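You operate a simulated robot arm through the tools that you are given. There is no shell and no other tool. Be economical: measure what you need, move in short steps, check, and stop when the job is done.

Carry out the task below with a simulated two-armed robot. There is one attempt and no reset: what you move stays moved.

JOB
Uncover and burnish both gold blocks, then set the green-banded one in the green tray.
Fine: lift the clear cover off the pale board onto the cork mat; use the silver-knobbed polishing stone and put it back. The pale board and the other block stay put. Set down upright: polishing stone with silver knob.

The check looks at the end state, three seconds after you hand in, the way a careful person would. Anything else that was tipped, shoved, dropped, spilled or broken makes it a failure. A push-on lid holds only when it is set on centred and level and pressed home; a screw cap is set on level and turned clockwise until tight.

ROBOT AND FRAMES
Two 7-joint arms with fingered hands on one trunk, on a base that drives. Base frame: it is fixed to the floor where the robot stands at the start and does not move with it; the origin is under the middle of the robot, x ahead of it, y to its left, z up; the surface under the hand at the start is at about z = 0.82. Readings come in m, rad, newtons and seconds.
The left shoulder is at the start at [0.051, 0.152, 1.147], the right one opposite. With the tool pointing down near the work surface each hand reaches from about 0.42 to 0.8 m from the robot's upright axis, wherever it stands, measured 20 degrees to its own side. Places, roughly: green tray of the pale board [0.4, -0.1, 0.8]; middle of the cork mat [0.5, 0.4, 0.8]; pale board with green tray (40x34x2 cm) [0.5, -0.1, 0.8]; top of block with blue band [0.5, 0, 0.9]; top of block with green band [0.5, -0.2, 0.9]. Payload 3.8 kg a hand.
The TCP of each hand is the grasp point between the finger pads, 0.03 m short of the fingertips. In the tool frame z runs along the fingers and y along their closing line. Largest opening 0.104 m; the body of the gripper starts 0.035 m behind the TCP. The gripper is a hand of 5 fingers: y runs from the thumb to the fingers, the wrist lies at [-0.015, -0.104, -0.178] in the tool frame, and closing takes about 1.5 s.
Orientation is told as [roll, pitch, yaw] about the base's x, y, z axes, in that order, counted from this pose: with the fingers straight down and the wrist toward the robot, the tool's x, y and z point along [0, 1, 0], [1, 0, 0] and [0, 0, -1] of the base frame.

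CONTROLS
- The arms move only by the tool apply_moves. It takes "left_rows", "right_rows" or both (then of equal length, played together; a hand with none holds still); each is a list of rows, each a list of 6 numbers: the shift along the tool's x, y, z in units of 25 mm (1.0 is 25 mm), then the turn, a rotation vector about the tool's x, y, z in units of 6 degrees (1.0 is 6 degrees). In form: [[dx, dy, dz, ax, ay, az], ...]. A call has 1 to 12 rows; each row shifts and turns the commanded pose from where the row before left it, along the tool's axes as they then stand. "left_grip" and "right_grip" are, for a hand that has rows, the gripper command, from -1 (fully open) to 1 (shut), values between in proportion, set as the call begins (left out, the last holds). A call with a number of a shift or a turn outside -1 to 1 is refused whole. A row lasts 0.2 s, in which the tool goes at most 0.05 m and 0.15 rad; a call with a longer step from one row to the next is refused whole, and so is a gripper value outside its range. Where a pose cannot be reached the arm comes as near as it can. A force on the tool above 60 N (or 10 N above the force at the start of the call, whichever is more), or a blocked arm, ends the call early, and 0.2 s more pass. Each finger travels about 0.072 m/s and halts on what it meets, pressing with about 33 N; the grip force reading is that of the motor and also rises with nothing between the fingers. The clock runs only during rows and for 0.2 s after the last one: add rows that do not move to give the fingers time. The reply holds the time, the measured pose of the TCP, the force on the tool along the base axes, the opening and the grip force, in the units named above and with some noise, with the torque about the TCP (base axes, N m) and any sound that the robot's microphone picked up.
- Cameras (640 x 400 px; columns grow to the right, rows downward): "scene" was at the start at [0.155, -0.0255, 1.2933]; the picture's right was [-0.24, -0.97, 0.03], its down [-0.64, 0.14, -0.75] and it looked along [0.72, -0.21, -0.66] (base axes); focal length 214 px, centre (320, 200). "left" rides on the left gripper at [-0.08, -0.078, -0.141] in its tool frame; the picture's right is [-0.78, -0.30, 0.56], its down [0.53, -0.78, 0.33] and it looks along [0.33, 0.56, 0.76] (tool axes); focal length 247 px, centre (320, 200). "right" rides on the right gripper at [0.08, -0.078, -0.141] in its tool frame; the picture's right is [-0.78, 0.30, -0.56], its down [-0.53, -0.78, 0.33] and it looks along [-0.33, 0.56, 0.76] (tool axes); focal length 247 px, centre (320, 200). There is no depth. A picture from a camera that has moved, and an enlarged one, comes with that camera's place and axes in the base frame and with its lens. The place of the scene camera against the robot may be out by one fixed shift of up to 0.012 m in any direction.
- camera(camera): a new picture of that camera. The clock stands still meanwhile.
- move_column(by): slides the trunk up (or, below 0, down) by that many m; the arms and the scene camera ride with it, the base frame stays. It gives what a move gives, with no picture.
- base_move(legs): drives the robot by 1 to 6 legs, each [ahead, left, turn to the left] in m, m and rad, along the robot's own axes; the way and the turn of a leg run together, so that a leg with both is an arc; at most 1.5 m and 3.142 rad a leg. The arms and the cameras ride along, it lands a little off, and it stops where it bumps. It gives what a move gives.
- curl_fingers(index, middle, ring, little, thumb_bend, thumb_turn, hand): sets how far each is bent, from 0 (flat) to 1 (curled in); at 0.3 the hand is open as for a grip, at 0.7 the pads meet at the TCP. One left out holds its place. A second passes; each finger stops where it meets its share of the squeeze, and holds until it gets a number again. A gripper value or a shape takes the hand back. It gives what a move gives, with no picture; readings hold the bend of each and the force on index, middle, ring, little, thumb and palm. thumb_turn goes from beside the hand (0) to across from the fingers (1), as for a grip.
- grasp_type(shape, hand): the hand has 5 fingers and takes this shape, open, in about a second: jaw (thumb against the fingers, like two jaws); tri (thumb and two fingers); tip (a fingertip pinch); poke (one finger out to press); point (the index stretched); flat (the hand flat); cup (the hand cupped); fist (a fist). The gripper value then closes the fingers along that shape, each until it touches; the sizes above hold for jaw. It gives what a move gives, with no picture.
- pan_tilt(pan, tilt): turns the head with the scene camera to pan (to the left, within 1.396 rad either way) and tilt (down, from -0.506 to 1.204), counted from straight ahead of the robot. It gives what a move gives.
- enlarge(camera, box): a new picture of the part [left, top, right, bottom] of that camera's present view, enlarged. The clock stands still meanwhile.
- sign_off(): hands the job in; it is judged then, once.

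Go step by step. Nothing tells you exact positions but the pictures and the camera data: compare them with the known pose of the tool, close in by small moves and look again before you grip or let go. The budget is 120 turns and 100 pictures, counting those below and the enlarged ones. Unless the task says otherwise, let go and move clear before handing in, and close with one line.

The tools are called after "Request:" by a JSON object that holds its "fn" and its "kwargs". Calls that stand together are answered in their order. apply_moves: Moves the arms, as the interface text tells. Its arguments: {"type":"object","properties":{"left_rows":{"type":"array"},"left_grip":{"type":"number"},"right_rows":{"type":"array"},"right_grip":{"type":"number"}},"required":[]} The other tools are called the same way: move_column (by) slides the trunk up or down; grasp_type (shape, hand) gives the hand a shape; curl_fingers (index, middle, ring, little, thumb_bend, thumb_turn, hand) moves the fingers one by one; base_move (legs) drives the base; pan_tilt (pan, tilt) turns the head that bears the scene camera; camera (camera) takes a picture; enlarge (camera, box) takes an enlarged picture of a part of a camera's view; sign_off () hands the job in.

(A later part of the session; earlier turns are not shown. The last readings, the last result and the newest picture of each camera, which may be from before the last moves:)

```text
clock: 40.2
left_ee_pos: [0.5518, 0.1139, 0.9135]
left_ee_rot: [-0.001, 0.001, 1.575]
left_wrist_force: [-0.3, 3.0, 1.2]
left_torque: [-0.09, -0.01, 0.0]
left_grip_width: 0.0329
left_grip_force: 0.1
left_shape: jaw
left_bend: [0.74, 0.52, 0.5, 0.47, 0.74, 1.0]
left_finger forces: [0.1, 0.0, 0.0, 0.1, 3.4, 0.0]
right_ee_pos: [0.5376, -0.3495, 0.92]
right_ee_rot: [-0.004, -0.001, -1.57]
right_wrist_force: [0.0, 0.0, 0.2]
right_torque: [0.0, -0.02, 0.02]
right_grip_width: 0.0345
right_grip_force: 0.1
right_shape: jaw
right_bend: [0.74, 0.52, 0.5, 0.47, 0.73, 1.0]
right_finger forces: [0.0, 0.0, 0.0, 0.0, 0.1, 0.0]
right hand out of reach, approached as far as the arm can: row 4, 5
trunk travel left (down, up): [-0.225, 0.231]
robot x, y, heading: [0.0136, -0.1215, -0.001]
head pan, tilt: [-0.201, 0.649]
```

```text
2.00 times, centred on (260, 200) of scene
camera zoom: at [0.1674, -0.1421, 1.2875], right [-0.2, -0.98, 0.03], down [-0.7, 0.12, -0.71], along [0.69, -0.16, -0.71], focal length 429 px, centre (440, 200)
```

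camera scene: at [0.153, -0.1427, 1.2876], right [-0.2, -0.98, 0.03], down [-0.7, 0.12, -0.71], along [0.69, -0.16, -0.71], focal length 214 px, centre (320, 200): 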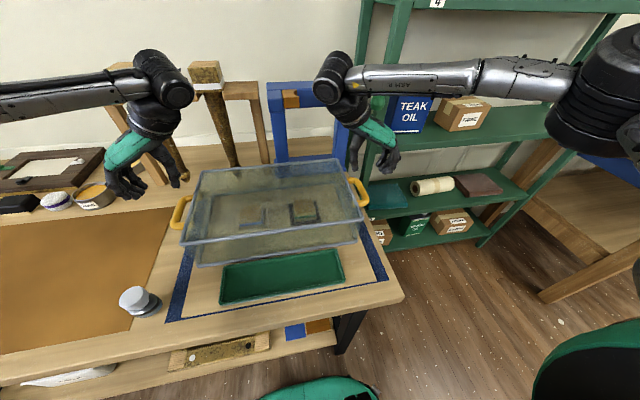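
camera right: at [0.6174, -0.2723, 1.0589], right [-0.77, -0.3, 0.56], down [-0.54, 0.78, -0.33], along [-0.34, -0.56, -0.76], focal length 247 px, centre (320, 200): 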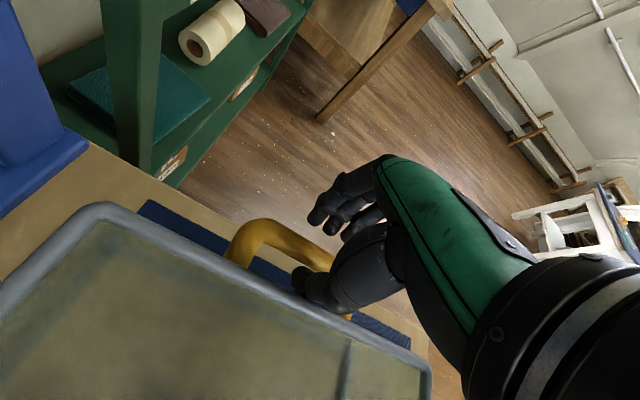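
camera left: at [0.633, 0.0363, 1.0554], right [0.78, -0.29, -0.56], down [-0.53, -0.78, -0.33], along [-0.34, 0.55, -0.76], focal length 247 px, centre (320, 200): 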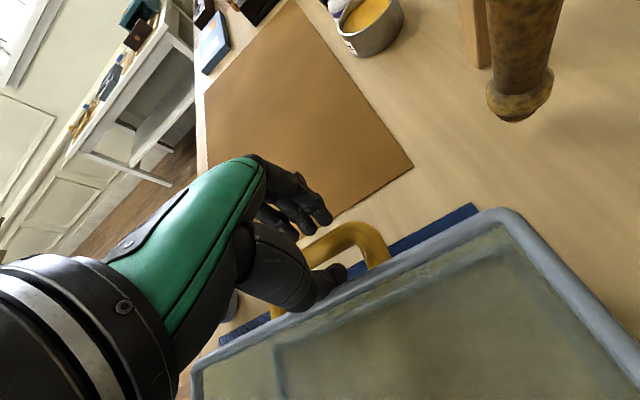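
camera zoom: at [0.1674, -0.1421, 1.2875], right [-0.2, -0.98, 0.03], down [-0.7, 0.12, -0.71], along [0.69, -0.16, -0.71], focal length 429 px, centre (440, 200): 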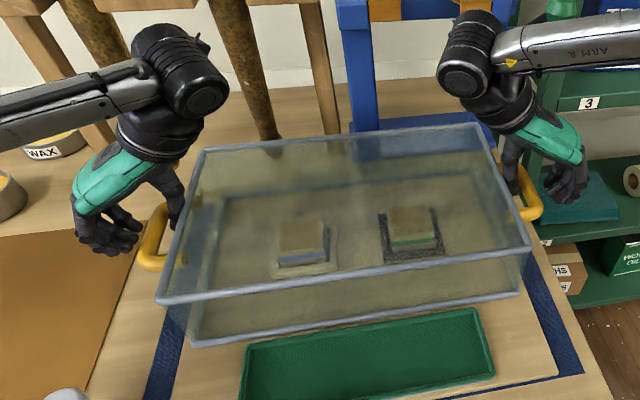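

Both thumbs are in the gaps. The right hand sits about 9 mm too far out and at its yaw limit, so I'll relax its yaw a little and trim it inward and down.

Request:
{"fn": "apply_moves", "kwargs": {"right_rows": [[0, 0, 0, 0, 0, -1], [0, -0.36, 0, 0, 0, -0.5], [0, 0, 0.3, 0, 0, 0], [0, 0, 0, 0, 0, 0]]}}

Request:
{"fn": "camera", "kwargs": {"camera": "right"}}

```text
clock: 41.2
left_ee_pos: [0.5506, 0.1119, 0.9137]
left_ee_rot: [0.0, 0.0, 1.575]
left_wrist_force: [0.3, 5.8, 0.2]
left_torque: [-0.08, 0.01, 0.03]
left_grip_width: 0.0312
left_grip_force: 0.0
left_shape: jaw
left_bend: [0.74, 0.52, 0.5, 0.47, 0.75, 1.0]
left_finger forces: [0.0, 0.1, 0.0, 0.0, 5.8, 0.0]
right_ee_pos: [0.5356, -0.3418, 0.9101]
right_ee_rot: [-0.004, -0.002, -1.418]
right_wrist_force: [0.5, -11.6, 6.8]
right_torque: [0.4, 0.03, 0.03]
right_grip_width: 0.0311
right_grip_force: 0.1
right_shape: jaw
right_bend: [0.74, 0.52, 0.5, 0.47, 0.76, 1.0]
right_finger forces: [0.0, 0.0, 0.1, 0.0, 12.6, 0.1]
trunk travel left (down, up): [-0.225, 0.231]
robot x, y, heading: [0.017, -0.1215, 0.001]
head pan, tilt: [-0.201, 0.649]
```

```text
76 pictures are left
camera right: at [0.6034, -0.2527, 1.0509], right [-0.72, -0.41, 0.56], down [-0.65, 0.68, -0.33], along [-0.25, -0.6, -0.76], focal length 247 px, centre (320, 200)
```

right: 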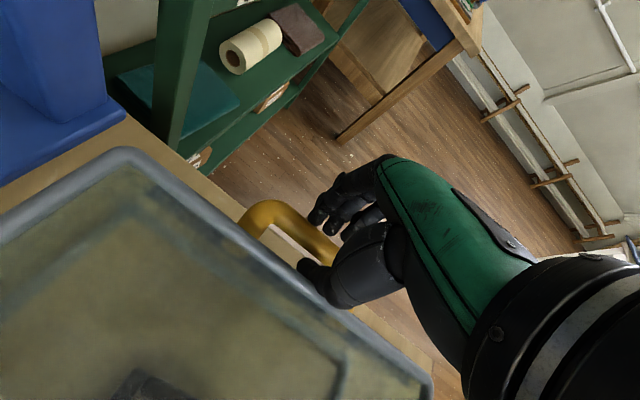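

Both thumbs are lightly touching the cover wall, so they're inside the gaps. I'll back off a little and close on the bars together.

Request:
{"fn": "apply_moves", "kwargs": {"left_rows": [[0, 0.08, 0, 0, 0, 0], [0, 0, 0, 0, 0, 0], [0, 0, 0, 0, 0, 0], [0, 0, 0, 0, 0, 0], [0, 0, 0, 0, 0, 0]], "right_rows": [[0, 0.2, 0, 0, 0, 0], [0, 0, 0, 0, 0, 0], [0, 0, 0, 0, 0, 0], [0, 0, 0, 0, 0, 0], [0, 0, 0, 0, 0, 0]], "left_grip": 0.65, "right_grip": 0.65}}

Request:
{"fn": "enlarge", "kwargs": {"camera": "scene", "box": [100, 100, 420, 300]}}

Request:
{"fn": "camera", "kwargs": {"camera": "left"}}

Request:
{"fn": "camera", "kwargs": {"camera": "right"}}

```text
clock: 42.5
left_ee_pos: [0.5502, 0.1134, 0.9143]
left_ee_rot: [0.001, 0.0, 1.571]
left_wrist_force: [0.6, 0.5, 0.3]
left_torque: [-0.04, 0.0, 0.0]
left_grip_width: 0.0182
left_grip_force: 0.0
left_shape: jaw
left_bend: [0.73, 0.6, 0.58, 0.55, 0.74, 1.0]
left_finger forces: [0.0, 0.1, 0.0, 0.0, 0.7, 0.0]
right_ee_pos: [0.5367, -0.346, 0.9118]
right_ee_rot: [-0.005, 0.0, -1.416]
right_wrist_force: [-0.2, 0.4, -0.8]
right_torque: [-0.03, -0.04, 0.03]
right_grip_width: 0.0183
right_grip_force: 0.0
right_shape: jaw
right_bend: [0.73, 0.6, 0.58, 0.55, 0.74, 1.0]
right_finger forces: [0.1, 0.0, 0.0, 0.0, 0.7, 0.0]
trunk travel left (down, up): [-0.225, 0.231]
robot x, y, heading: [0.0154, -0.1226, 0.003]
head pan, tilt: [-0.201, 0.649]
```

```text
2.00 times, centred on (260, 200) of scene
camera zoom: at [0.1677, -0.1426, 1.2875], right [-0.2, -0.98, 0.03], down [-0.7, 0.12, -0.7], along [0.69, -0.16, -0.71], focal length 429 px, centre (440, 200)
```

zoom: 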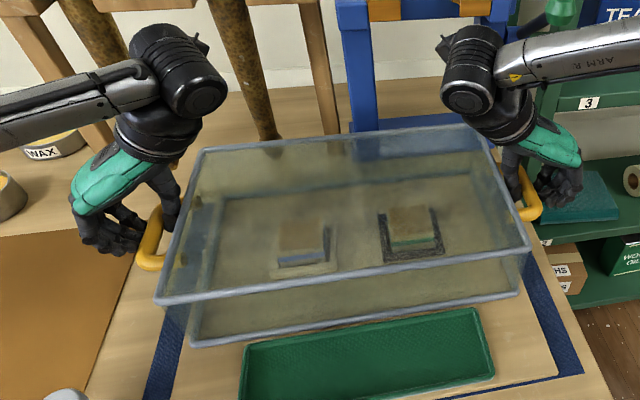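

```text
74 pictures are left
camera left: at [0.633, 0.037, 1.0553], right [0.78, -0.29, -0.56], down [-0.53, -0.78, -0.33], along [-0.34, 0.55, -0.76], focal length 247 px, centre (320, 200)
```

left: 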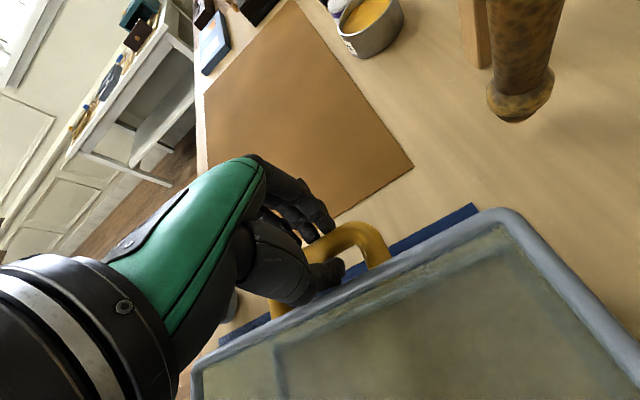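

```text
73 pictures are left
camera right: at [0.605, -0.2564, 1.0504], right [-0.72, -0.41, 0.56], down [-0.65, 0.68, -0.33], along [-0.25, -0.6, -0.76], focal length 247 px, centre (320, 200)
```

right: 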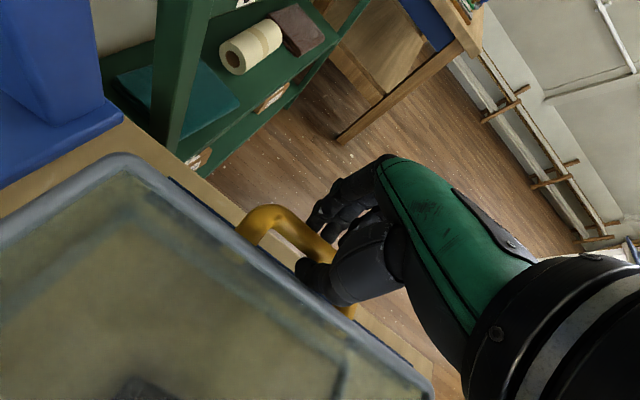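

Both hands now straddle the bars, so I'll close firmly.

Request:
{"fn": "apply_moves", "kwargs": {"left_rows": [[0, 0, 0, 0, 0, 0], [0, 0, 0, 0, 0, 0], [0, 0, 0, 0, 0, 0], [0, 0, 0, 0, 0, 0], [0, 0, 0, 0, 0, 0]], "right_rows": [[0, 0, 0, 0, 0, 0], [0, 0, 0, 0, 0, 0], [0, 0, 0, 0, 0, 0], [0, 0, 0, 0, 0, 0], [0, 0, 0, 0, 0, 0]], "left_grip": 1, "right_grip": 1}}

Request:
{"fn": "move_column", "kwargs": {"by": 0.01}}

Request:
{"fn": "enlarge", "kwargs": {"camera": "scene", "box": [100, 100, 420, 300]}}

```text
clock: 43.6
left_ee_pos: [0.5498, 0.1123, 0.9133]
left_ee_rot: [0.002, -0.001, 1.57]
left_wrist_force: [-0.8, -3.1, 0.9]
left_torque: [-0.1, 0.01, -0.09]
left_grip_width: 0.0126
left_grip_force: 33.2
left_shape: jaw
left_bend: [0.72, 0.65, 0.63, 0.7, 0.74, 1.0]
left_finger forces: [15.0, 8.0, 3.7, 0.0, 29.9, 0.0]
right_ee_pos: [0.5382, -0.3451, 0.9094]
right_ee_rot: [-0.008, -0.001, -1.416]
right_wrist_force: [-0.4, 3.0, 1.3]
right_torque: [-0.01, 0.0, 0.08]
right_grip_width: 0.0104
right_grip_force: 32.5
right_shape: jaw
right_bend: [0.71, 0.71, 0.7, 0.7, 0.75, 1.0]
right_finger forces: [13.4, 6.2, 3.3, 0.0, 27.8, 0.0]
trunk travel left (down, up): [-0.225, 0.231]
robot x, y, heading: [0.0163, -0.1198, 0.004]
head pan, tilt: [-0.201, 0.649]
```

```text
clock: 44.2
left_ee_pos: [0.5513, 0.1141, 0.9223]
left_ee_rot: [0.002, -0.001, 1.572]
left_wrist_force: [0.0, -5.3, -3.2]
left_torque: [-0.11, -0.03, -0.08]
left_grip_width: 0.0123
left_grip_force: 33.1
left_shape: jaw
left_bend: [0.72, 0.65, 0.64, 0.7, 0.74, 1.0]
left_finger forces: [14.7, 7.9, 3.6, 0.0, 31.0, 0.0]
right_ee_pos: [0.5373, -0.3441, 0.92]
right_ee_rot: [-0.006, 0.0, -1.416]
right_wrist_force: [-0.7, 4.8, -3.9]
right_torque: [0.06, -0.01, 0.02]
right_grip_width: 0.0104
right_grip_force: 32.9
right_shape: jaw
right_bend: [0.71, 0.71, 0.7, 0.7, 0.75, 1.0]
right_finger forces: [13.1, 6.1, 3.1, 0.0, 28.3, 0.0]
trunk travel left (down, up): [-0.235, 0.221]
robot x, y, heading: [0.0147, -0.1195, 0.002]
head pan, tilt: [-0.201, 0.649]
```

```text
2.00 times, centred on (260, 200) of scene
camera zoom: at [0.1629, -0.1427, 1.2994], right [-0.2, -0.98, 0.03], down [-0.69, 0.12, -0.71], along [0.7, -0.16, -0.7], focal length 429 px, centre (440, 200)
```

zoom: 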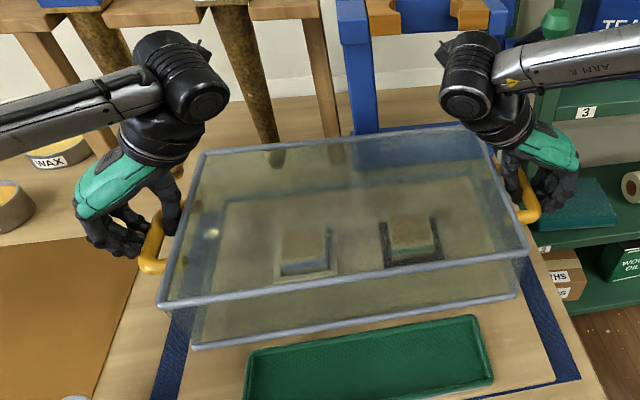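

The cover is off the board and level, at about 3.5 N per hand. I'll raise it further, back up 5 cm, then drive left to the mat.

Request:
{"fn": "move_column", "kwargs": {"by": 0.12}}

Request:
{"fn": "base_move", "kwargs": {"legs": [[-0.05, 0, 0], [0, 0.1, 0]]}}

Request:
{"fn": "camera", "kwargs": {"camera": "scene"}}

```text
clock: 45.7
left_ee_pos: [0.5512, 0.1142, 1.0443]
left_ee_rot: [0.002, 0.001, 1.57]
left_wrist_force: [-0.7, -12.5, -2.7]
left_torque: [-0.37, 0.34, -0.14]
left_grip_width: 0.0119
left_grip_force: 33.3
left_shape: jaw
left_bend: [0.72, 0.66, 0.64, 0.71, 0.73, 1.0]
left_finger forces: [13.0, 6.9, 3.0, 2.9, 36.0, 0.0]
right_ee_pos: [0.5316, -0.3448, 1.0898]
right_ee_rot: [0.087, -0.014, -1.414]
right_wrist_force: [-1.3, 13.8, -8.8]
right_torque: [0.17, 0.16, -0.06]
right_grip_width: 0.0099
right_grip_force: 33.1
right_shape: jaw
right_bend: [0.71, 0.71, 0.7, 0.7, 0.75, 1.0]
right_finger forces: [14.6, 4.0, 0.7, 0.0, 30.6, 0.0]
trunk travel left (down, up): [-0.355, 0.101]
robot x, y, heading: [0.0118, -0.1226, 0.0]
head pan, tilt: [-0.201, 0.649]
```

```text
clock: 47.4
left_ee_pos: [0.5006, 0.2077, 1.0431]
left_ee_rot: [0.001, -0.003, 1.571]
left_wrist_force: [-1.0, -14.9, -1.7]
left_torque: [-0.5, -0.02, -0.09]
left_grip_width: 0.0118
left_grip_force: 33.0
left_shape: jaw
left_bend: [0.72, 0.66, 0.66, 0.7, 0.73, 1.0]
left_finger forces: [13.1, 6.3, 3.8, 1.3, 36.2, 0.1]
right_ee_pos: [0.4811, -0.2512, 1.09]
right_ee_rot: [0.087, -0.012, -1.417]
right_wrist_force: [1.5, 15.0, -6.7]
right_torque: [0.24, -0.05, -0.01]
right_grip_width: 0.0107
right_grip_force: 32.7
right_shape: jaw
right_bend: [0.72, 0.71, 0.7, 0.7, 0.75, 1.0]
right_finger forces: [12.1, 4.5, 1.6, 0.1, 30.4, 0.0]
trunk travel left (down, up): [-0.355, 0.101]
robot x, y, heading: [-0.035, -0.0266, 0.0]
head pan, tilt: [-0.201, 0.649]
```

```text
71 pictures are left
camera scene: at [0.0699, -0.0494, 1.4337], right [-0.2, -0.98, 0.0], down [-0.62, 0.12, -0.78], along [0.76, -0.16, -0.63], focal length 214 px, centre (320, 200)
```

scene: 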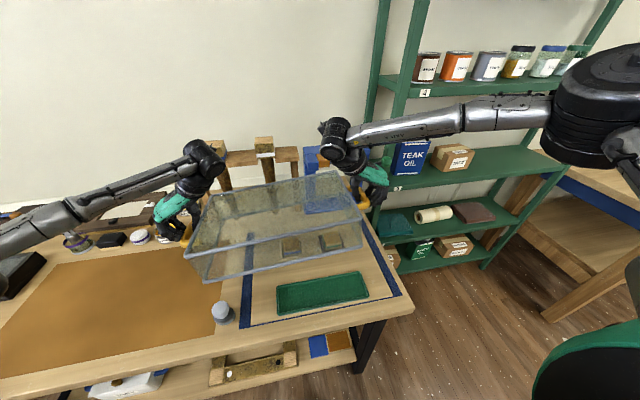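

The cover is tilted: the right hand rose about 4.5 cm more than the left. I'll lower and level the right hand gently.

Request:
{"fn": "apply_moves", "kwargs": {"right_rows": [[0, 0, 0.45, -0.2, -0.03, 0], [0, 0, 0.45, -0.2, -0.03, 0], [0, 0, 0.45, -0.2, -0.03, 0], [0, 0, 0.45, -0.2, -0.03, 0], [0, 0, 0, 0, 0, 0]]}}

Request:
{"fn": "camera", "kwargs": {"camera": "scene"}}

```text
clock: 48.6
left_ee_pos: [0.5004, 0.205, 1.0435]
left_ee_rot: [0.004, 0.007, 1.565]
left_wrist_force: [-2.8, -38.6, -1.7]
left_torque: [-0.87, 0.03, 0.06]
left_grip_width: 0.0116
left_grip_force: 33.3
left_shape: jaw
left_bend: [0.73, 0.73, 0.7, 0.7, 0.68, 1.0]
left_finger forces: [5.3, 0.6, 0.1, 0.0, 43.6, 0.1]
right_ee_pos: [0.4667, -0.2706, 1.0573]
right_ee_rot: [0.079, -0.09, -1.417]
right_wrist_force: [1.8, 38.3, -4.3]
right_torque: [0.66, -0.06, 0.09]
right_grip_width: 0.0123
right_grip_force: 32.8
right_shape: jaw
right_bend: [0.72, 0.71, 0.7, 0.7, 0.74, 1.0]
right_finger forces: [9.1, 2.1, 0.0, 0.0, 37.1, 0.0]
right hand out of reach, approached as far as the arm can: row 1, 2, 3, 4
trunk travel left (down, up): [-0.355, 0.101]
robot x, y, heading: [-0.0355, -0.0257, -0.002]
head pan, tilt: [-0.201, 0.649]
```

```text
70 pictures are left
camera scene: at [0.0699, -0.0468, 1.4338], right [-0.2, -0.98, 0.01], down [-0.62, 0.12, -0.78], along [0.76, -0.16, -0.63], focal length 214 px, centre (320, 200)
```

scene: 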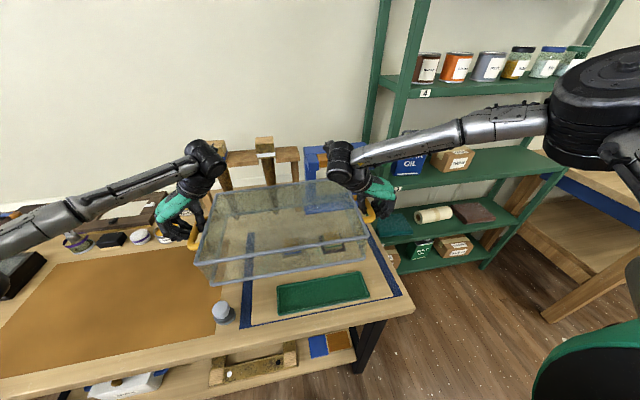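

The right hand slid outward and is now stretching the cover. I'll relax that by moving the left hand inward.

Request:
{"fn": "apply_moves", "kwargs": {"left_rows": [[0, -0.3, 0, 0, 0, 0], [0, -0.3, 0.1, 0, 0, 0], [0, 0, 0, 0, 0, 0]]}}

Request:
{"fn": "enlarge", "kwargs": {"camera": "scene", "box": [140, 120, 420, 295]}}

```text
clock: 49.4
left_ee_pos: [0.5002, 0.1957, 1.041]
left_ee_rot: [0.002, -0.001, 1.572]
left_wrist_force: [-0.8, -15.3, -2.6]
left_torque: [-0.33, -0.01, -0.04]
left_grip_width: 0.0114
left_grip_force: 34.0
left_shape: jaw
left_bend: [0.73, 0.72, 0.7, 0.7, 0.69, 1.0]
left_finger forces: [11.6, 4.0, 2.3, 0.1, 34.4, 0.1]
right_ee_pos: [0.4661, -0.2735, 1.0576]
right_ee_rot: [0.073, -0.098, -1.423]
right_wrist_force: [0.8, 15.7, -5.1]
right_torque: [0.27, -0.01, 0.08]
right_grip_width: 0.0128
right_grip_force: 32.6
right_shape: jaw
right_bend: [0.72, 0.71, 0.7, 0.7, 0.75, 1.0]
right_finger forces: [11.8, 3.6, 1.0, 0.0, 29.3, 0.1]
trunk travel left (down, up): [-0.355, 0.101]
robot x, y, heading: [-0.0382, -0.0251, -0.003]
head pan, tilt: [-0.201, 0.649]
```

```text
2.29 times, centred on (280, 208) of scene
camera zoom: at [0.0695, -0.0456, 1.4339], right [-0.2, -0.98, 0.01], down [-0.62, 0.12, -0.78], along [0.76, -0.16, -0.63], focal length 490 px, centre (411, 183)
```

zoom: 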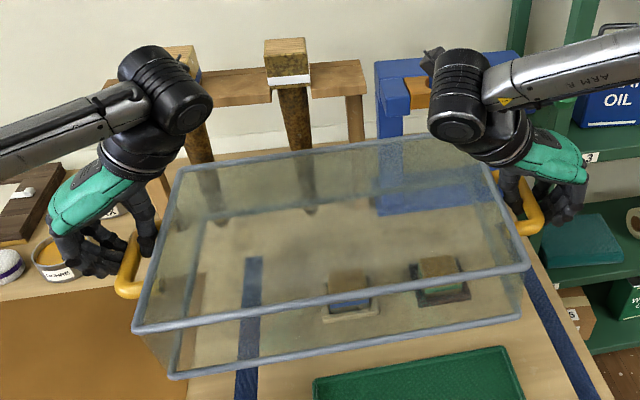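

The grip is good and the tension is down. I'll relax it slightly more, then drive left in two stages.

Request:
{"fn": "apply_moves", "kwargs": {"left_rows": [[0, -0.25, 0, 0, 0, 0], [0, 0, 0, 0, 0, 0]]}}

Request:
{"fn": "base_move", "kwargs": {"legs": [[0, 0.22, 0]]}}

Request:
{"fn": "camera", "kwargs": {"camera": "scene"}}

```text
clock: 50.0
left_ee_pos: [0.5007, 0.1899, 1.0416]
left_ee_rot: [0.002, 0.001, 1.573]
left_wrist_force: [-1.0, -6.2, -3.8]
left_torque: [-0.05, -0.01, -0.14]
left_grip_width: 0.0116
left_grip_force: 32.6
left_shape: jaw
left_bend: [0.73, 0.72, 0.7, 0.7, 0.7, 1.0]
left_finger forces: [14.7, 6.6, 4.9, 0.0, 32.1, 0.0]
right_ee_pos: [0.4658, -0.2737, 1.0595]
right_ee_rot: [0.076, -0.097, -1.423]
right_wrist_force: [-0.2, 6.0, -3.7]
right_torque: [0.09, -0.04, 0.1]
right_grip_width: 0.0117
right_grip_force: 33.1
right_shape: jaw
right_bend: [0.72, 0.71, 0.7, 0.7, 0.76, 1.0]
right_finger forces: [13.4, 4.4, 2.3, 0.1, 26.9, 0.0]
trunk travel left (down, up): [-0.355, 0.101]
robot x, y, heading: [-0.0377, -0.0269, -0.0]
head pan, tilt: [-0.201, 0.649]
```

```text
clock: 51.7
left_ee_pos: [0.5007, 0.4074, 1.0425]
left_ee_rot: [0.001, 0.0, 1.571]
left_wrist_force: [0.1, -4.6, -2.7]
left_torque: [0.02, 0.02, -0.1]
left_grip_width: 0.0112
left_grip_force: 32.8
left_shape: jaw
left_bend: [0.73, 0.72, 0.7, 0.7, 0.7, 1.0]
left_finger forces: [15.1, 7.0, 4.9, 0.0, 31.7, 0.0]
right_ee_pos: [0.4654, -0.0542, 1.057]
right_ee_rot: [0.074, -0.093, -1.424]
right_wrist_force: [0.8, 4.5, -3.6]
right_torque: [0.08, -0.03, 0.04]
right_grip_width: 0.0116
right_grip_force: 33.1
right_shape: jaw
right_bend: [0.72, 0.71, 0.7, 0.7, 0.77, 1.0]
right_finger forces: [14.4, 4.1, 2.4, 0.0, 24.9, 0.0]
trunk travel left (down, up): [-0.355, 0.101]
robot x, y, heading: [-0.0326, 0.1933, 0.006]
head pan, tilt: [-0.201, 0.649]
```

```text
68 pictures are left
camera scene: at [0.0693, 0.1724, 1.4338], right [-0.2, -0.98, 0.0], down [-0.62, 0.12, -0.78], along [0.76, -0.16, -0.63], focal length 214 px, centre (320, 200)
```

scene: 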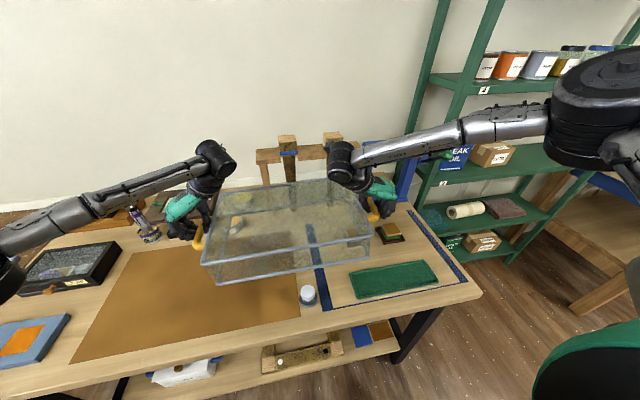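

Request:
{"fn": "base_move", "kwargs": {"legs": [[0, 0.222, 0]]}}

Request:
{"fn": "pan_tilt", "kwargs": {"pan": 0.05, "tilt": 0.85}}

Request:
{"fn": "camera", "kwargs": {"camera": "scene"}}

Request:
{"fn": "camera", "kwargs": {"camera": "left"}}

```text
clock: 53.4
left_ee_pos: [0.5019, 0.6305, 1.0406]
left_ee_rot: [0.0, 0.001, 1.568]
left_wrist_force: [-0.8, -8.5, -3.2]
left_torque: [-0.1, 0.05, -0.1]
left_grip_width: 0.0113
left_grip_force: 33.1
left_shape: jaw
left_bend: [0.73, 0.72, 0.7, 0.7, 0.7, 1.0]
left_finger forces: [14.1, 6.3, 4.8, 0.0, 33.0, 0.1]
right_ee_pos: [0.4656, 0.1691, 1.0568]
right_ee_rot: [0.075, -0.093, -1.425]
right_wrist_force: [1.7, 8.1, -4.0]
right_torque: [0.12, 0.0, 0.05]
right_grip_width: 0.0114
right_grip_force: 33.0
right_shape: jaw
right_bend: [0.72, 0.71, 0.7, 0.7, 0.77, 1.0]
right_finger forces: [13.8, 3.8, 2.2, 0.1, 25.6, 0.1]
trunk travel left (down, up): [-0.355, 0.101]
robot x, y, heading: [-0.0352, 0.4211, 0.001]
head pan, tilt: [-0.201, 0.649]
```

```text
clock: 54.2
left_ee_pos: [0.4999, 0.6327, 1.0415]
left_ee_rot: [0.001, 0.004, 1.567]
left_wrist_force: [-1.1, -5.9, -3.4]
left_torque: [0.0, 0.05, -0.07]
left_grip_width: 0.0113
left_grip_force: 33.2
left_shape: jaw
left_bend: [0.73, 0.72, 0.7, 0.7, 0.7, 1.0]
left_finger forces: [15.1, 7.1, 4.8, 0.1, 31.9, 0.1]
right_ee_pos: [0.4644, 0.1724, 1.0576]
right_ee_rot: [0.074, -0.096, -1.423]
right_wrist_force: [0.8, 4.8, -3.9]
right_torque: [0.13, -0.03, 0.03]
right_grip_width: 0.0115
right_grip_force: 32.8
right_shape: jaw
right_bend: [0.72, 0.71, 0.7, 0.7, 0.78, 1.0]
right_finger forces: [14.5, 3.9, 2.4, 0.0, 24.4, 0.0]
trunk travel left (down, up): [-0.355, 0.101]
robot x, y, heading: [-0.0394, 0.4222, -0.001]
head pan, tilt: [0.051, 0.85]
```

```text
67 pictures are left
camera scene: at [0.0618, 0.4211, 1.4175], right [0.05, -1.0, 0.0], down [-0.77, -0.04, -0.64], along [0.64, 0.03, -0.77], focal length 214 px, centre (320, 200)
```

scene: 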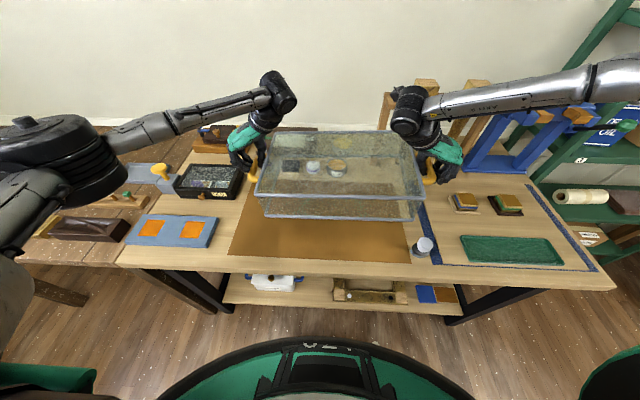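

```text
66 pictures are left
camera left: at [0.5824, 0.5557, 1.1827], right [0.77, -0.3, -0.56], down [-0.54, -0.78, -0.33], along [-0.33, 0.55, -0.76], focal length 247 px, centre (320, 200)
```

left: 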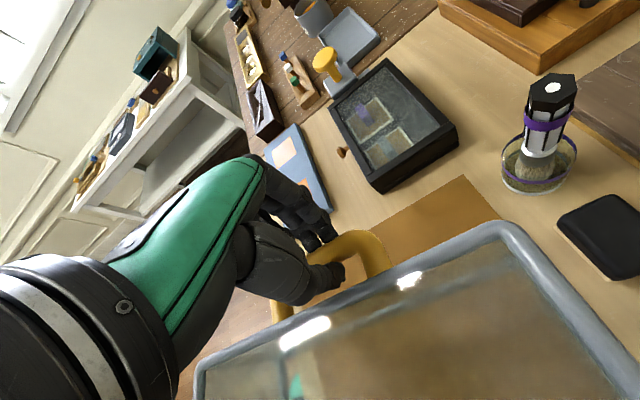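

The cover is over the mat, which spans about x 0.33-0.645 and y 0.18-0.71. I'll shift 2 cm further left, level it by raising the left side, and start lowering with the trunk.

Request:
{"fn": "apply_moves", "kwargs": {"left_rows": [[0, 0, -0.32, 0, 0, 0], [0, 0, -0.32, 0, 0, 0], [0, 0, 0, 0, 0, 0]]}}

Request:
{"fn": "base_move", "kwargs": {"legs": [[0, 0.02, 0]]}}

Request:
{"fn": "move_column", "kwargs": {"by": -0.06}}

Request:
{"fn": "camera", "kwargs": {"camera": "scene"}}

```text
clock: 55.0
left_ee_pos: [0.501, 0.6319, 1.0579]
left_ee_rot: [0.003, 0.001, 1.567]
left_wrist_force: [-1.3, -3.8, -4.5]
left_torque: [0.12, 0.03, -0.12]
left_grip_width: 0.0111
left_grip_force: 33.1
left_shape: jaw
left_bend: [0.73, 0.72, 0.7, 0.7, 0.7, 1.0]
left_finger forces: [15.7, 7.6, 5.0, 0.0, 31.4, 0.1]
right_ee_pos: [0.4651, 0.1724, 1.0585]
right_ee_rot: [0.077, -0.095, -1.425]
right_wrist_force: [-0.1, 4.4, -2.9]
right_torque: [0.27, -0.05, 0.09]
right_grip_width: 0.0114
right_grip_force: 33.3
right_shape: jaw
right_bend: [0.72, 0.71, 0.7, 0.7, 0.78, 1.0]
right_finger forces: [14.8, 3.9, 2.6, 0.1, 29.2, 0.0]
trunk travel left (down, up): [-0.355, 0.101]
robot x, y, heading: [-0.0391, 0.4236, 0.001]
head pan, tilt: [0.051, 0.85]
```

```text
clock: 55.8
left_ee_pos: [0.5014, 0.6459, 1.0596]
left_ee_rot: [0.001, -0.003, 1.566]
left_wrist_force: [0.1, -4.1, -5.3]
left_torque: [0.17, -0.01, -0.08]
left_grip_width: 0.011
left_grip_force: 33.2
left_shape: jaw
left_bend: [0.73, 0.72, 0.7, 0.7, 0.7, 1.0]
left_finger forces: [15.9, 7.6, 5.1, 0.0, 31.1, 0.1]
right_ee_pos: [0.4643, 0.1842, 1.0563]
right_ee_rot: [0.075, -0.092, -1.424]
right_wrist_force: [0.7, 2.2, -1.7]
right_torque: [0.38, -0.04, 0.1]
right_grip_width: 0.0114
right_grip_force: 33.4
right_shape: jaw
right_bend: [0.72, 0.71, 0.7, 0.7, 0.78, 1.0]
right_finger forces: [14.8, 4.1, 2.6, 0.0, 30.8, 0.0]
trunk travel left (down, up): [-0.355, 0.101]
robot x, y, heading: [-0.0373, 0.4419, -0.001]
head pan, tilt: [0.051, 0.85]
```

```text
clock: 56.8
left_ee_pos: [0.5008, 0.6497, 0.9981]
left_ee_rot: [0.0, 0.002, 1.566]
left_wrist_force: [-0.3, -2.3, -4.3]
left_torque: [0.2, 0.0, -0.12]
left_grip_width: 0.0111
left_grip_force: 33.6
left_shape: jaw
left_bend: [0.73, 0.72, 0.7, 0.7, 0.7, 1.0]
left_finger forces: [16.0, 7.9, 5.0, 0.0, 31.2, 0.0]
right_ee_pos: [0.4649, 0.191, 0.9981]
right_ee_rot: [0.078, -0.095, -1.425]
right_wrist_force: [0.3, 3.1, -1.9]
right_torque: [0.36, -0.08, 0.1]
right_grip_width: 0.0115
right_grip_force: 32.7
right_shape: jaw
right_bend: [0.72, 0.71, 0.7, 0.7, 0.78, 1.0]
right_finger forces: [15.0, 4.2, 2.6, 0.0, 31.2, 0.1]
trunk travel left (down, up): [-0.295, 0.161]
robot x, y, heading: [-0.0373, 0.4403, -0.001]
head pan, tilt: [0.051, 0.85]
```

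```text
65 pictures are left
camera scene: at [0.0783, 0.4401, 1.3519], right [0.05, -1.0, 0.0], down [-0.8, -0.04, -0.61], along [0.6, 0.03, -0.8], focal length 214 px, centre (320, 200)
```

scene: 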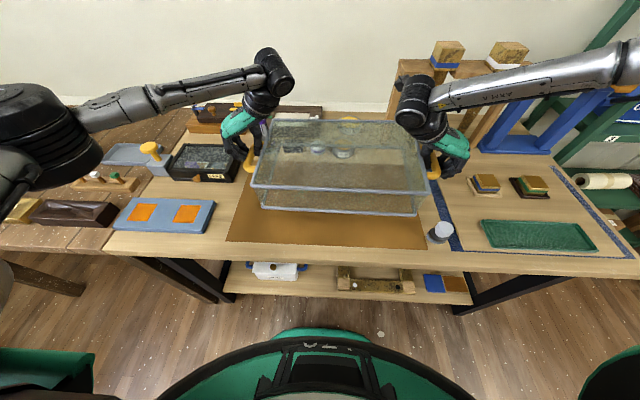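

Request:
{"fn": "move_column", "kwargs": {"by": -0.08}}

Request:
{"fn": "enlarge", "kwargs": {"camera": "scene", "box": [200, 100, 480, 275]}}

```text
clock: 57.9
left_ee_pos: [0.4998, 0.6506, 0.9176]
left_ee_rot: [0.001, 0.002, 1.565]
left_wrist_force: [-1.1, -4.4, -4.4]
left_torque: [0.11, 0.03, -0.14]
left_grip_width: 0.0112
left_grip_force: 32.7
left_shape: jaw
left_bend: [0.73, 0.72, 0.7, 0.7, 0.7, 1.0]
left_finger forces: [15.7, 7.5, 4.9, 0.0, 31.8, 0.1]
right_ee_pos: [0.4651, 0.1908, 0.9184]
right_ee_rot: [0.074, -0.097, -1.428]
right_wrist_force: [0.5, 4.2, -2.6]
right_torque: [0.39, -0.06, 0.12]
right_grip_width: 0.0113
right_grip_force: 32.9
right_shape: jaw
right_bend: [0.72, 0.71, 0.7, 0.7, 0.78, 1.0]
right_finger forces: [14.7, 4.1, 2.5, 0.0, 31.5, 0.0]
trunk travel left (down, up): [-0.215, 0.241]
robot x, y, heading: [-0.0316, 0.4391, -0.003]
head pan, tilt: [0.051, 0.85]
```

```text
2.29 times, centred on (340, 188) of scene
camera zoom: at [0.1123, 0.4395, 1.26], right [0.05, -1.0, -0.01], down [-0.84, -0.04, -0.54], along [0.54, 0.03, -0.84], focal length 490 px, centre (274, 229)
```

zoom: 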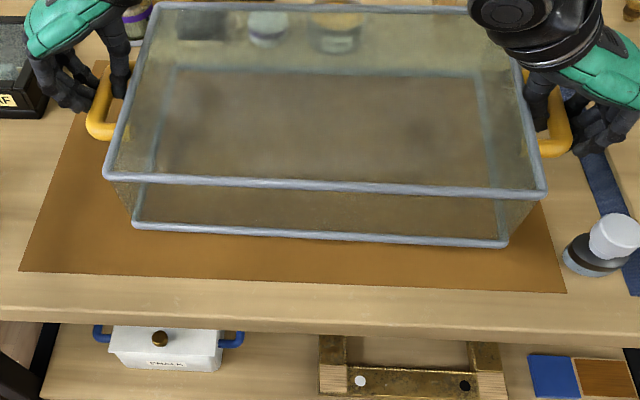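

Request:
{"fn": "move_column", "kwargs": {"by": -0.012}}

Request:
{"fn": "move_column", "kwargs": {"by": -0.006}}

Request:
{"fn": "move_column", "kwargs": {"by": -0.004}}

```text
clock: 58.5
left_ee_pos: [0.5007, 0.6505, 0.9078]
left_ee_rot: [0.0, 0.003, 1.566]
left_wrist_force: [-0.1, -3.4, 2.4]
left_torque: [0.06, 0.12, -0.11]
left_grip_width: 0.0115
left_grip_force: 33.0
left_shape: jaw
left_bend: [0.73, 0.73, 0.71, 0.7, 0.7, 1.0]
left_finger forces: [16.3, 8.7, 4.3, 0.0, 32.3, 0.0]
right_ee_pos: [0.4635, 0.1895, 0.9063]
right_ee_rot: [0.074, -0.096, -1.425]
right_wrist_force: [0.1, 1.4, -0.3]
right_torque: [0.76, 0.13, 0.0]
right_grip_width: 0.011
right_grip_force: 33.0
right_shape: jaw
right_bend: [0.72, 0.71, 0.7, 0.7, 0.77, 1.0]
right_finger forces: [16.3, 3.6, 1.6, 0.0, 40.9, 0.0]
trunk travel left (down, up): [-0.203, 0.253]
robot x, y, heading: [-0.0338, 0.4373, -0.004]
head pan, tilt: [0.051, 0.85]
```

```text
clock: 59.1
left_ee_pos: [0.5004, 0.6476, 0.9035]
left_ee_rot: [-0.007, 0.003, 1.565]
left_wrist_force: [2.5, -2.9, 25.2]
left_torque: [-0.14, 0.06, -0.11]
left_grip_width: 0.0128
left_grip_force: 32.8
left_shape: jaw
left_bend: [0.73, 0.73, 0.72, 0.7, 0.71, 1.0]
left_finger forces: [17.2, 9.3, 4.2, 0.1, 32.9, 0.1]
right_ee_pos: [0.462, 0.1872, 0.9014]
right_ee_rot: [0.079, -0.094, -1.426]
right_wrist_force: [4.1, 1.4, 3.3]
right_torque: [1.37, 0.27, -0.06]
right_grip_width: 0.0105
right_grip_force: 33.2
right_shape: jaw
right_bend: [0.72, 0.71, 0.7, 0.7, 0.77, 1.0]
right_finger forces: [16.7, 4.4, 1.6, 0.0, 54.1, 0.1]
trunk travel left (down, up): [-0.197, 0.259]
robot x, y, heading: [-0.0356, 0.4349, -0.003]
head pan, tilt: [0.051, 0.85]
```

```text
clock: 59.6
left_ee_pos: [0.5008, 0.6502, 0.8942]
left_ee_rot: [0.006, 0.006, 1.563]
left_wrist_force: [-1.4, -14.2, -5.8]
left_torque: [-0.13, 0.04, -0.15]
left_grip_width: 0.0124
left_grip_force: 32.4
left_shape: jaw
left_bend: [0.73, 0.72, 0.7, 0.65, 0.77, 1.0]
left_finger forces: [9.0, 1.4, 2.2, 2.9, 27.7, 0.0]
right_ee_pos: [0.4644, 0.1909, 0.894]
right_ee_rot: [0.075, -0.093, -1.421]
right_wrist_force: [1.8, 14.5, 0.8]
right_torque: [1.39, 0.05, 0.12]
right_grip_width: 0.01
right_grip_force: 33.1
right_shape: jaw
right_bend: [0.72, 0.71, 0.7, 0.7, 0.76, 1.0]
right_finger forces: [14.3, 4.5, 1.2, 0.0, 53.1, 0.0]
trunk travel left (down, up): [-0.193, 0.263]
robot x, y, heading: [-0.0371, 0.44, 0.001]
head pan, tilt: [0.051, 0.85]
```

Request:
{"fn": "enlarge", "kwargs": {"camera": "scene", "box": [200, 100, 480, 275]}}

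Request:
{"fn": "camera", "kwargs": {"camera": "left"}}

Request:
{"fn": "camera", "kwargs": {"camera": "right"}}

```text
2.29 times, centred on (340, 188) of scene
camera zoom: at [0.1246, 0.4403, 1.2324], right [0.05, -1.0, -0.01], down [-0.86, -0.04, -0.51], along [0.51, 0.03, -0.86], focal length 490 px, centre (274, 229)
```

zoom: 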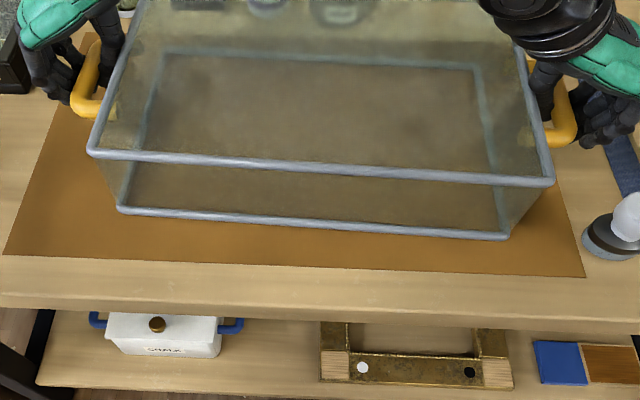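

```text
62 pictures are left
camera left: at [0.5822, 0.5733, 1.0345], right [0.77, -0.31, -0.56], down [-0.54, -0.77, -0.32], along [-0.33, 0.55, -0.76], focal length 247 px, centre (320, 200)
```

left: 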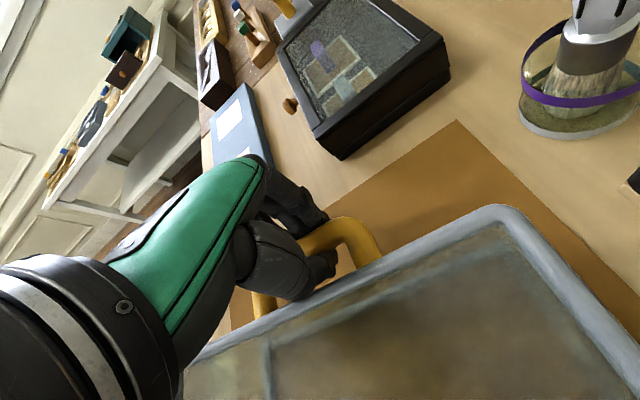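

```text
61 pictures are left
camera right: at [0.5195, 0.2923, 1.0334], right [-0.77, -0.37, 0.52], down [-0.61, 0.66, -0.44], along [-0.18, -0.66, -0.73], focal length 247 px, centre (320, 200)
```

right: 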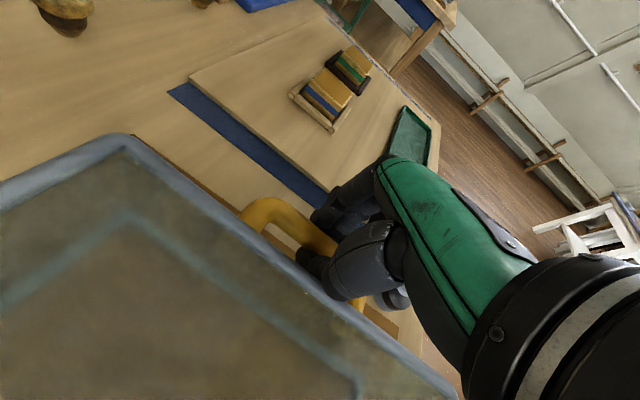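

The cover is down on the mat. I'll open both hands just enough to clear the bars, then raise with the trunk.

Request:
{"fn": "apply_moves", "kwargs": {"left_rows": [[0, 0, 0, 0, 0, 0], [0, 0, 0, 0, 0, 0], [0, 0, 0, 0, 0, 0]], "right_rows": [[0, 0, 0, 0, 0, 0], [0, 0, 0, 0, 0, 0], [0, 0, 0, 0, 0, 0]], "left_grip": 0.55, "right_grip": 0.55}}

Request:
{"fn": "camera", "kwargs": {"camera": "scene"}}

```text
clock: 60.4
left_ee_pos: [0.5017, 0.6509, 0.8975]
left_ee_rot: [0.001, 0.002, 1.568]
left_wrist_force: [-0.5, 0.4, 0.3]
left_torque: [0.01, -0.01, -0.01]
left_grip_width: 0.0232
left_grip_force: 0.0
left_shape: jaw
left_bend: [0.73, 0.57, 0.55, 0.52, 0.74, 1.0]
left_finger forces: [0.0, 0.0, 0.0, 0.0, 0.1, 0.0]
right_ee_pos: [0.4639, 0.1899, 0.8952]
right_ee_rot: [0.076, -0.097, -1.429]
right_wrist_force: [-0.3, -0.5, 0.4]
right_torque: [0.05, -0.01, 0.01]
right_grip_width: 0.0233
right_grip_force: 0.1
right_shape: jaw
right_bend: [0.73, 0.57, 0.55, 0.52, 0.74, 1.0]
right_finger forces: [0.0, 0.0, 0.0, 0.0, 0.9, 0.1]
trunk travel left (down, up): [-0.193, 0.263]
robot x, y, heading: [-0.0403, 0.4388, 0.0]
head pan, tilt: [0.051, 0.85]
```

```text
60 pictures are left
camera scene: at [0.1235, 0.4394, 1.2332], right [0.05, -1.0, -0.01], down [-0.86, -0.04, -0.51], along [0.51, 0.03, -0.86], focal length 214 px, centre (320, 200)
```

scene: 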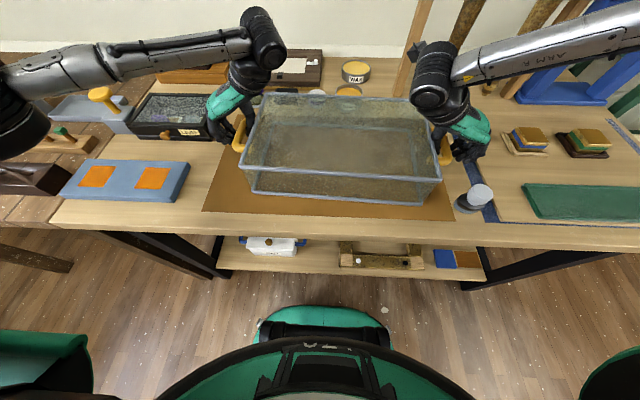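

Request:
{"fn": "move_column", "kwargs": {"by": 0.03}}

Request:
{"fn": "move_column", "kwargs": {"by": 0.12}}

Request:
{"fn": "camera", "kwargs": {"camera": "scene"}}

```text
clock: 61.2
left_ee_pos: [0.5015, 0.6499, 0.9257]
left_ee_rot: [0.002, 0.005, 1.566]
left_wrist_force: [-0.3, 0.3, -0.5]
left_torque: [0.05, 0.0, 0.0]
left_grip_width: 0.0235
left_grip_force: 0.1
left_shape: jaw
left_bend: [0.73, 0.57, 0.55, 0.52, 0.74, 1.0]
left_finger forces: [0.0, 0.1, 0.0, 0.0, 0.0, 0.1]
right_ee_pos: [0.4648, 0.1899, 0.924]
right_ee_rot: [0.073, -0.097, -1.426]
right_wrist_force: [0.1, 0.4, 0.1]
right_torque: [0.0, -0.01, 0.0]
right_grip_width: 0.0231
right_grip_force: 0.0
right_shape: jaw
right_bend: [0.73, 0.57, 0.55, 0.52, 0.74, 1.0]
right_finger forces: [0.0, 0.0, 0.0, 0.0, 0.0, 0.0]
trunk travel left (down, up): [-0.223, 0.233]
robot x, y, heading: [-0.0397, 0.4401, 0.0]
head pan, tilt: [0.051, 0.85]
```

```text
clock: 62.7
left_ee_pos: [0.4998, 0.6511, 1.0465]
left_ee_rot: [0.002, 0.004, 1.566]
left_wrist_force: [-0.1, 0.5, -1.1]
left_torque: [0.03, -0.02, 0.02]
left_grip_width: 0.0233
left_grip_force: 0.0
left_shape: jaw
left_bend: [0.73, 0.57, 0.55, 0.52, 0.74, 1.0]
left_finger forces: [0.0, 0.0, 0.0, 0.0, 0.1, 0.0]
right_ee_pos: [0.4648, 0.1884, 1.0454]
right_ee_rot: [0.074, -0.096, -1.424]
right_wrist_force: [-0.3, 0.8, 0.2]
right_torque: [0.0, -0.01, 0.02]
right_grip_width: 0.0234
right_grip_force: 0.0
right_shape: jaw
right_bend: [0.73, 0.57, 0.55, 0.52, 0.74, 1.0]
right_finger forces: [0.1, 0.0, 0.0, 0.0, 0.0, 0.0]
trunk travel left (down, up): [-0.343, 0.113]
robot x, y, heading: [-0.037, 0.4369, -0.003]
head pan, tilt: [0.051, 0.85]
```

```text
59 pictures are left
camera scene: at [0.0639, 0.4396, 1.4046], right [0.05, -1.0, 0.0], down [-0.77, -0.04, -0.63], along [0.63, 0.03, -0.77], focal length 214 px, centre (320, 200)
```

scene: 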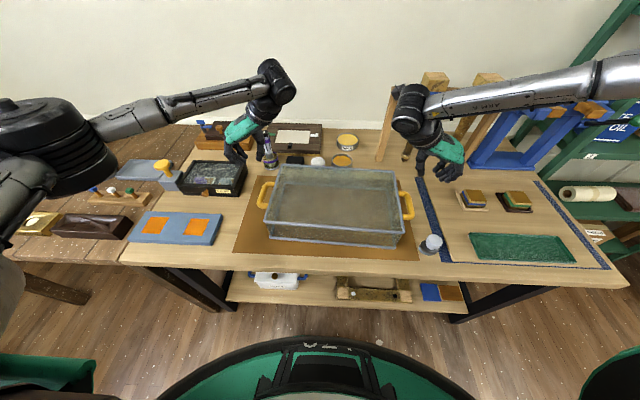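

The cover rests well inside the mat. Now I'll return both hands to yaw 0 and open them.

Request:
{"fn": "apply_moves", "kwargs": {"left_rows": [[0, 0, -0.4, 0, 0, 1], [0, 0, -0.4, 0, 0, 1], [0, 0, -0.4, 0, 0, 1], [0, 0, 0, 0, 0, 1], [0, 0, 0, 0, 0, 1], [0, 0, 0, 0, 0, 1], [0, 0, 0, 0, 0, 1], [0, 0, 0, 0, 0, 1], [0, 0, 0, 0, 0, 1], [0, 0, 0, 0, 0, 1], [0, 0, 0, 0, 0, 1], [0, 0, 0, 0, 0, 1]], "right_rows": [[0, 0, -0.4, 0, 0, -1], [0, 0, -0.4, 0, 0, -1], [0, 0, -0.4, 0, 0, -1], [0, 0, 0, 0, 0, -1], [0, 0, 0, 0, 0, -1], [0, 0, 0, 0, 0, -1], [0, 0, 0, 0, 0, -1], [0, 0, 0, 0, 0, -1], [0, 0, 0, 0, 0, -1], [0, 0, 0, 0, 0, -1], [0, 0, 0, 0, 0, -1], [0, 0, 0, 0, 0, -1]], "left_grip": -1, "right_grip": -1}}

Request:
{"fn": "apply_moves", "kwargs": {"left_rows": [[0, 0, 0, 0, 0, 1], [0, 0, 0, 0, 0, 1], [0, 0, 0, 0, 0, 1], [0, 0, 0, 0, 0, 0]], "right_rows": [[0, 0, 0, 0, 0, -1], [0, 0, 0, 0, 0, -0.6], [0, 0, 0, 0, 0, 0], [0, 0, 0, 0, 0, 0]]}}

Request:
{"fn": "base_move", "kwargs": {"legs": [[-0.1, 0, 0], [0, -0.45, 0]]}}

Request:
{"fn": "camera", "kwargs": {"camera": "scene"}}

```text
clock: 65.3
left_ee_pos: [0.4988, 0.6514, 1.0769]
left_ee_rot: [-0.005, 0.002, 0.307]
left_wrist_force: [0.2, 0.1, 0.7]
left_torque: [-0.01, 0.02, -0.02]
left_grip_width: 0.1036
left_grip_force: 0.1
left_shape: jaw
left_bend: [0.3, 0.3, 0.3, 0.3, 0.3, 0.98]
left_finger forces: [0.0, 0.1, 0.0, 0.1, 0.1, 0.0]
right_ee_pos: [0.4601, 0.1911, 1.0757]
right_ee_rot: [-0.068, -0.101, -0.162]
right_wrist_force: [0.5, 0.3, 0.5]
right_torque: [0.01, -0.06, -0.04]
right_grip_width: 0.1037
right_grip_force: 0.0
right_shape: jaw
right_bend: [0.3, 0.3, 0.3, 0.3, 0.3, 0.98]
right_finger forces: [0.0, 0.0, 0.1, 0.1, 0.1, 0.0]
trunk travel left (down, up): [-0.343, 0.113]
robot x, y, heading: [-0.0401, 0.4419, -0.005]
head pan, tilt: [0.051, 0.85]
```

```text
clock: 66.3
left_ee_pos: [0.5005, 0.6502, 1.0764]
left_ee_rot: [-0.003, 0.002, -0.006]
left_wrist_force: [0.2, -0.1, -0.2]
left_torque: [-0.03, 0.02, 0.0]
left_grip_width: 0.1039
left_grip_force: 0.0
left_shape: jaw
left_bend: [0.3, 0.3, 0.3, 0.3, 0.3, 0.98]
left_finger forces: [0.0, 0.0, 0.0, 0.0, 0.1, 0.1]
right_ee_pos: [0.4608, 0.193, 1.0761]
right_ee_rot: [-0.083, -0.088, 0.005]
right_wrist_force: [0.0, 0.0, 1.0]
right_torque: [0.01, 0.02, -0.01]
right_grip_width: 0.1036
right_grip_force: 0.0
right_shape: jaw
right_bend: [0.3, 0.3, 0.3, 0.3, 0.3, 0.98]
right_finger forces: [0.1, 0.0, 0.1, 0.0, 0.0, 0.1]
trunk travel left (down, up): [-0.343, 0.113]
robot x, y, heading: [-0.0396, 0.4378, -0.002]
head pan, tilt: [0.051, 0.85]
```

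```text
clock: 69.7
left_ee_pos: [0.4029, 0.1944, 1.0765]
left_ee_rot: [-0.003, 0.003, -0.013]
left_wrist_force: [-0.1, 0.0, 0.8]
left_torque: [-0.01, 0.0, -0.01]
left_grip_width: 0.1038
left_grip_force: 0.1
left_shape: jaw
left_bend: [0.3, 0.3, 0.3, 0.3, 0.3, 0.98]
left_finger forces: [0.0, 0.0, 0.0, 0.0, 0.0, 0.0]
right_ee_pos: [0.3591, -0.2625, 1.0755]
right_ee_rot: [-0.086, -0.088, -0.004]
right_wrist_force: [0.6, 0.3, -0.3]
right_torque: [-0.02, -0.01, 0.01]
right_grip_width: 0.1039
right_grip_force: 0.1
right_shape: jaw
right_bend: [0.3, 0.3, 0.3, 0.3, 0.3, 0.98]
right_finger forces: [0.2, 0.1, 0.0, 0.1, 0.0, 0.0]
trunk travel left (down, up): [-0.343, 0.113]
robot x, y, heading: [-0.1356, -0.0117, -0.015]
head pan, tilt: [0.051, 0.85]
```

```text
58 pictures are left
camera scene: at [-0.0362, -0.0119, 1.4046], right [0.04, -1.0, 0.0], down [-0.77, -0.03, -0.63], along [0.63, 0.03, -0.77], focal length 214 px, centre (320, 200)
```

scene: 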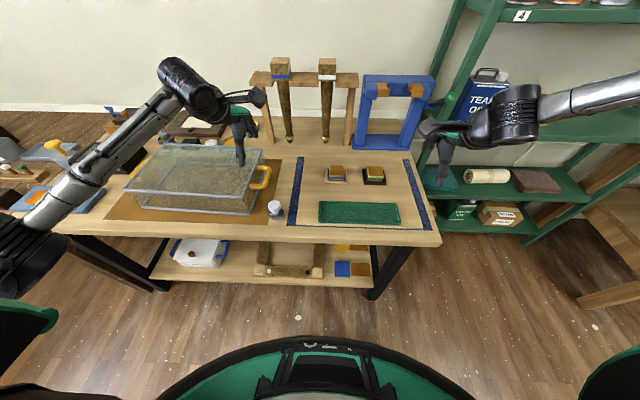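

The right side of the bench is clear. I'll take close views of the stone and blocks.

Request:
{"fn": "enlarge", "kwargs": {"camera": "scene", "box": [240, 140, 440, 265]}}

Request:
{"fn": "camera", "kwargs": {"camera": "left"}}

Request:
{"fn": "camera", "kwargs": {"camera": "right"}}

```text
3.20 times, centred on (340, 202) of scene
camera zoom: at [-0.0362, -0.0119, 1.4046], right [0.04, -1.0, 0.0], down [-0.77, -0.03, -0.63], along [0.63, 0.03, -0.77], focal length 686 px, centre (256, 192)
```

zoom: 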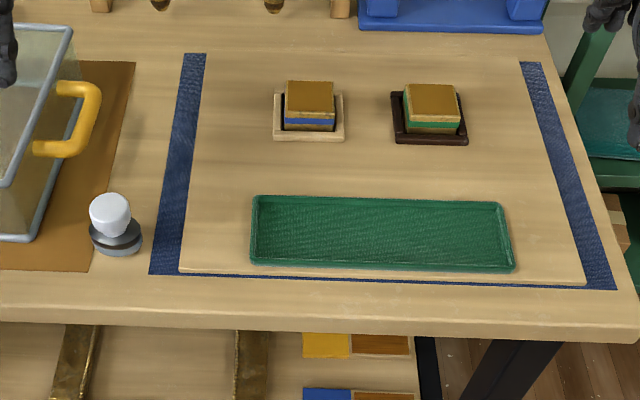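

```text
56 pictures are left
camera left: at [0.3258, 0.1173, 1.2177], right [-0.31, -0.77, -0.55], down [-0.77, 0.54, -0.33], along [0.56, 0.32, -0.76], focal length 247 px, centre (320, 200)
```

left: 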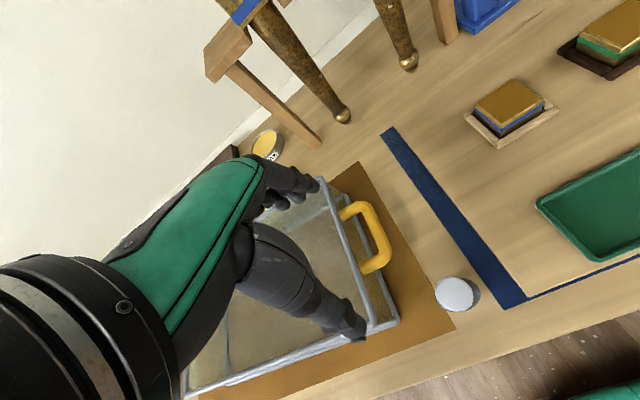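

```text
55 pictures are left
camera right: at [0.27, -0.1706, 1.2022], right [0.24, -0.73, 0.64], down [-0.75, -0.56, -0.35], along [0.62, -0.4, -0.68], focal length 247 px, centre (320, 200)
```

right: 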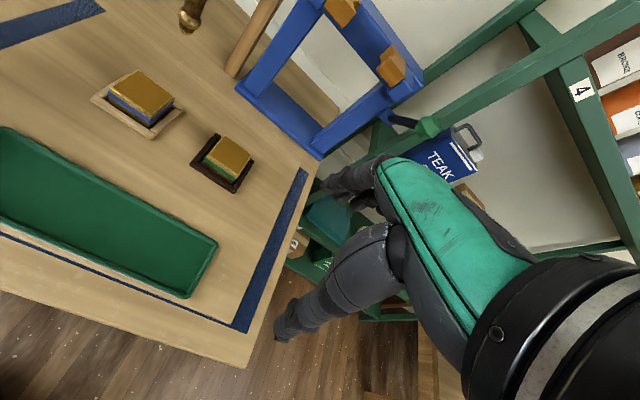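

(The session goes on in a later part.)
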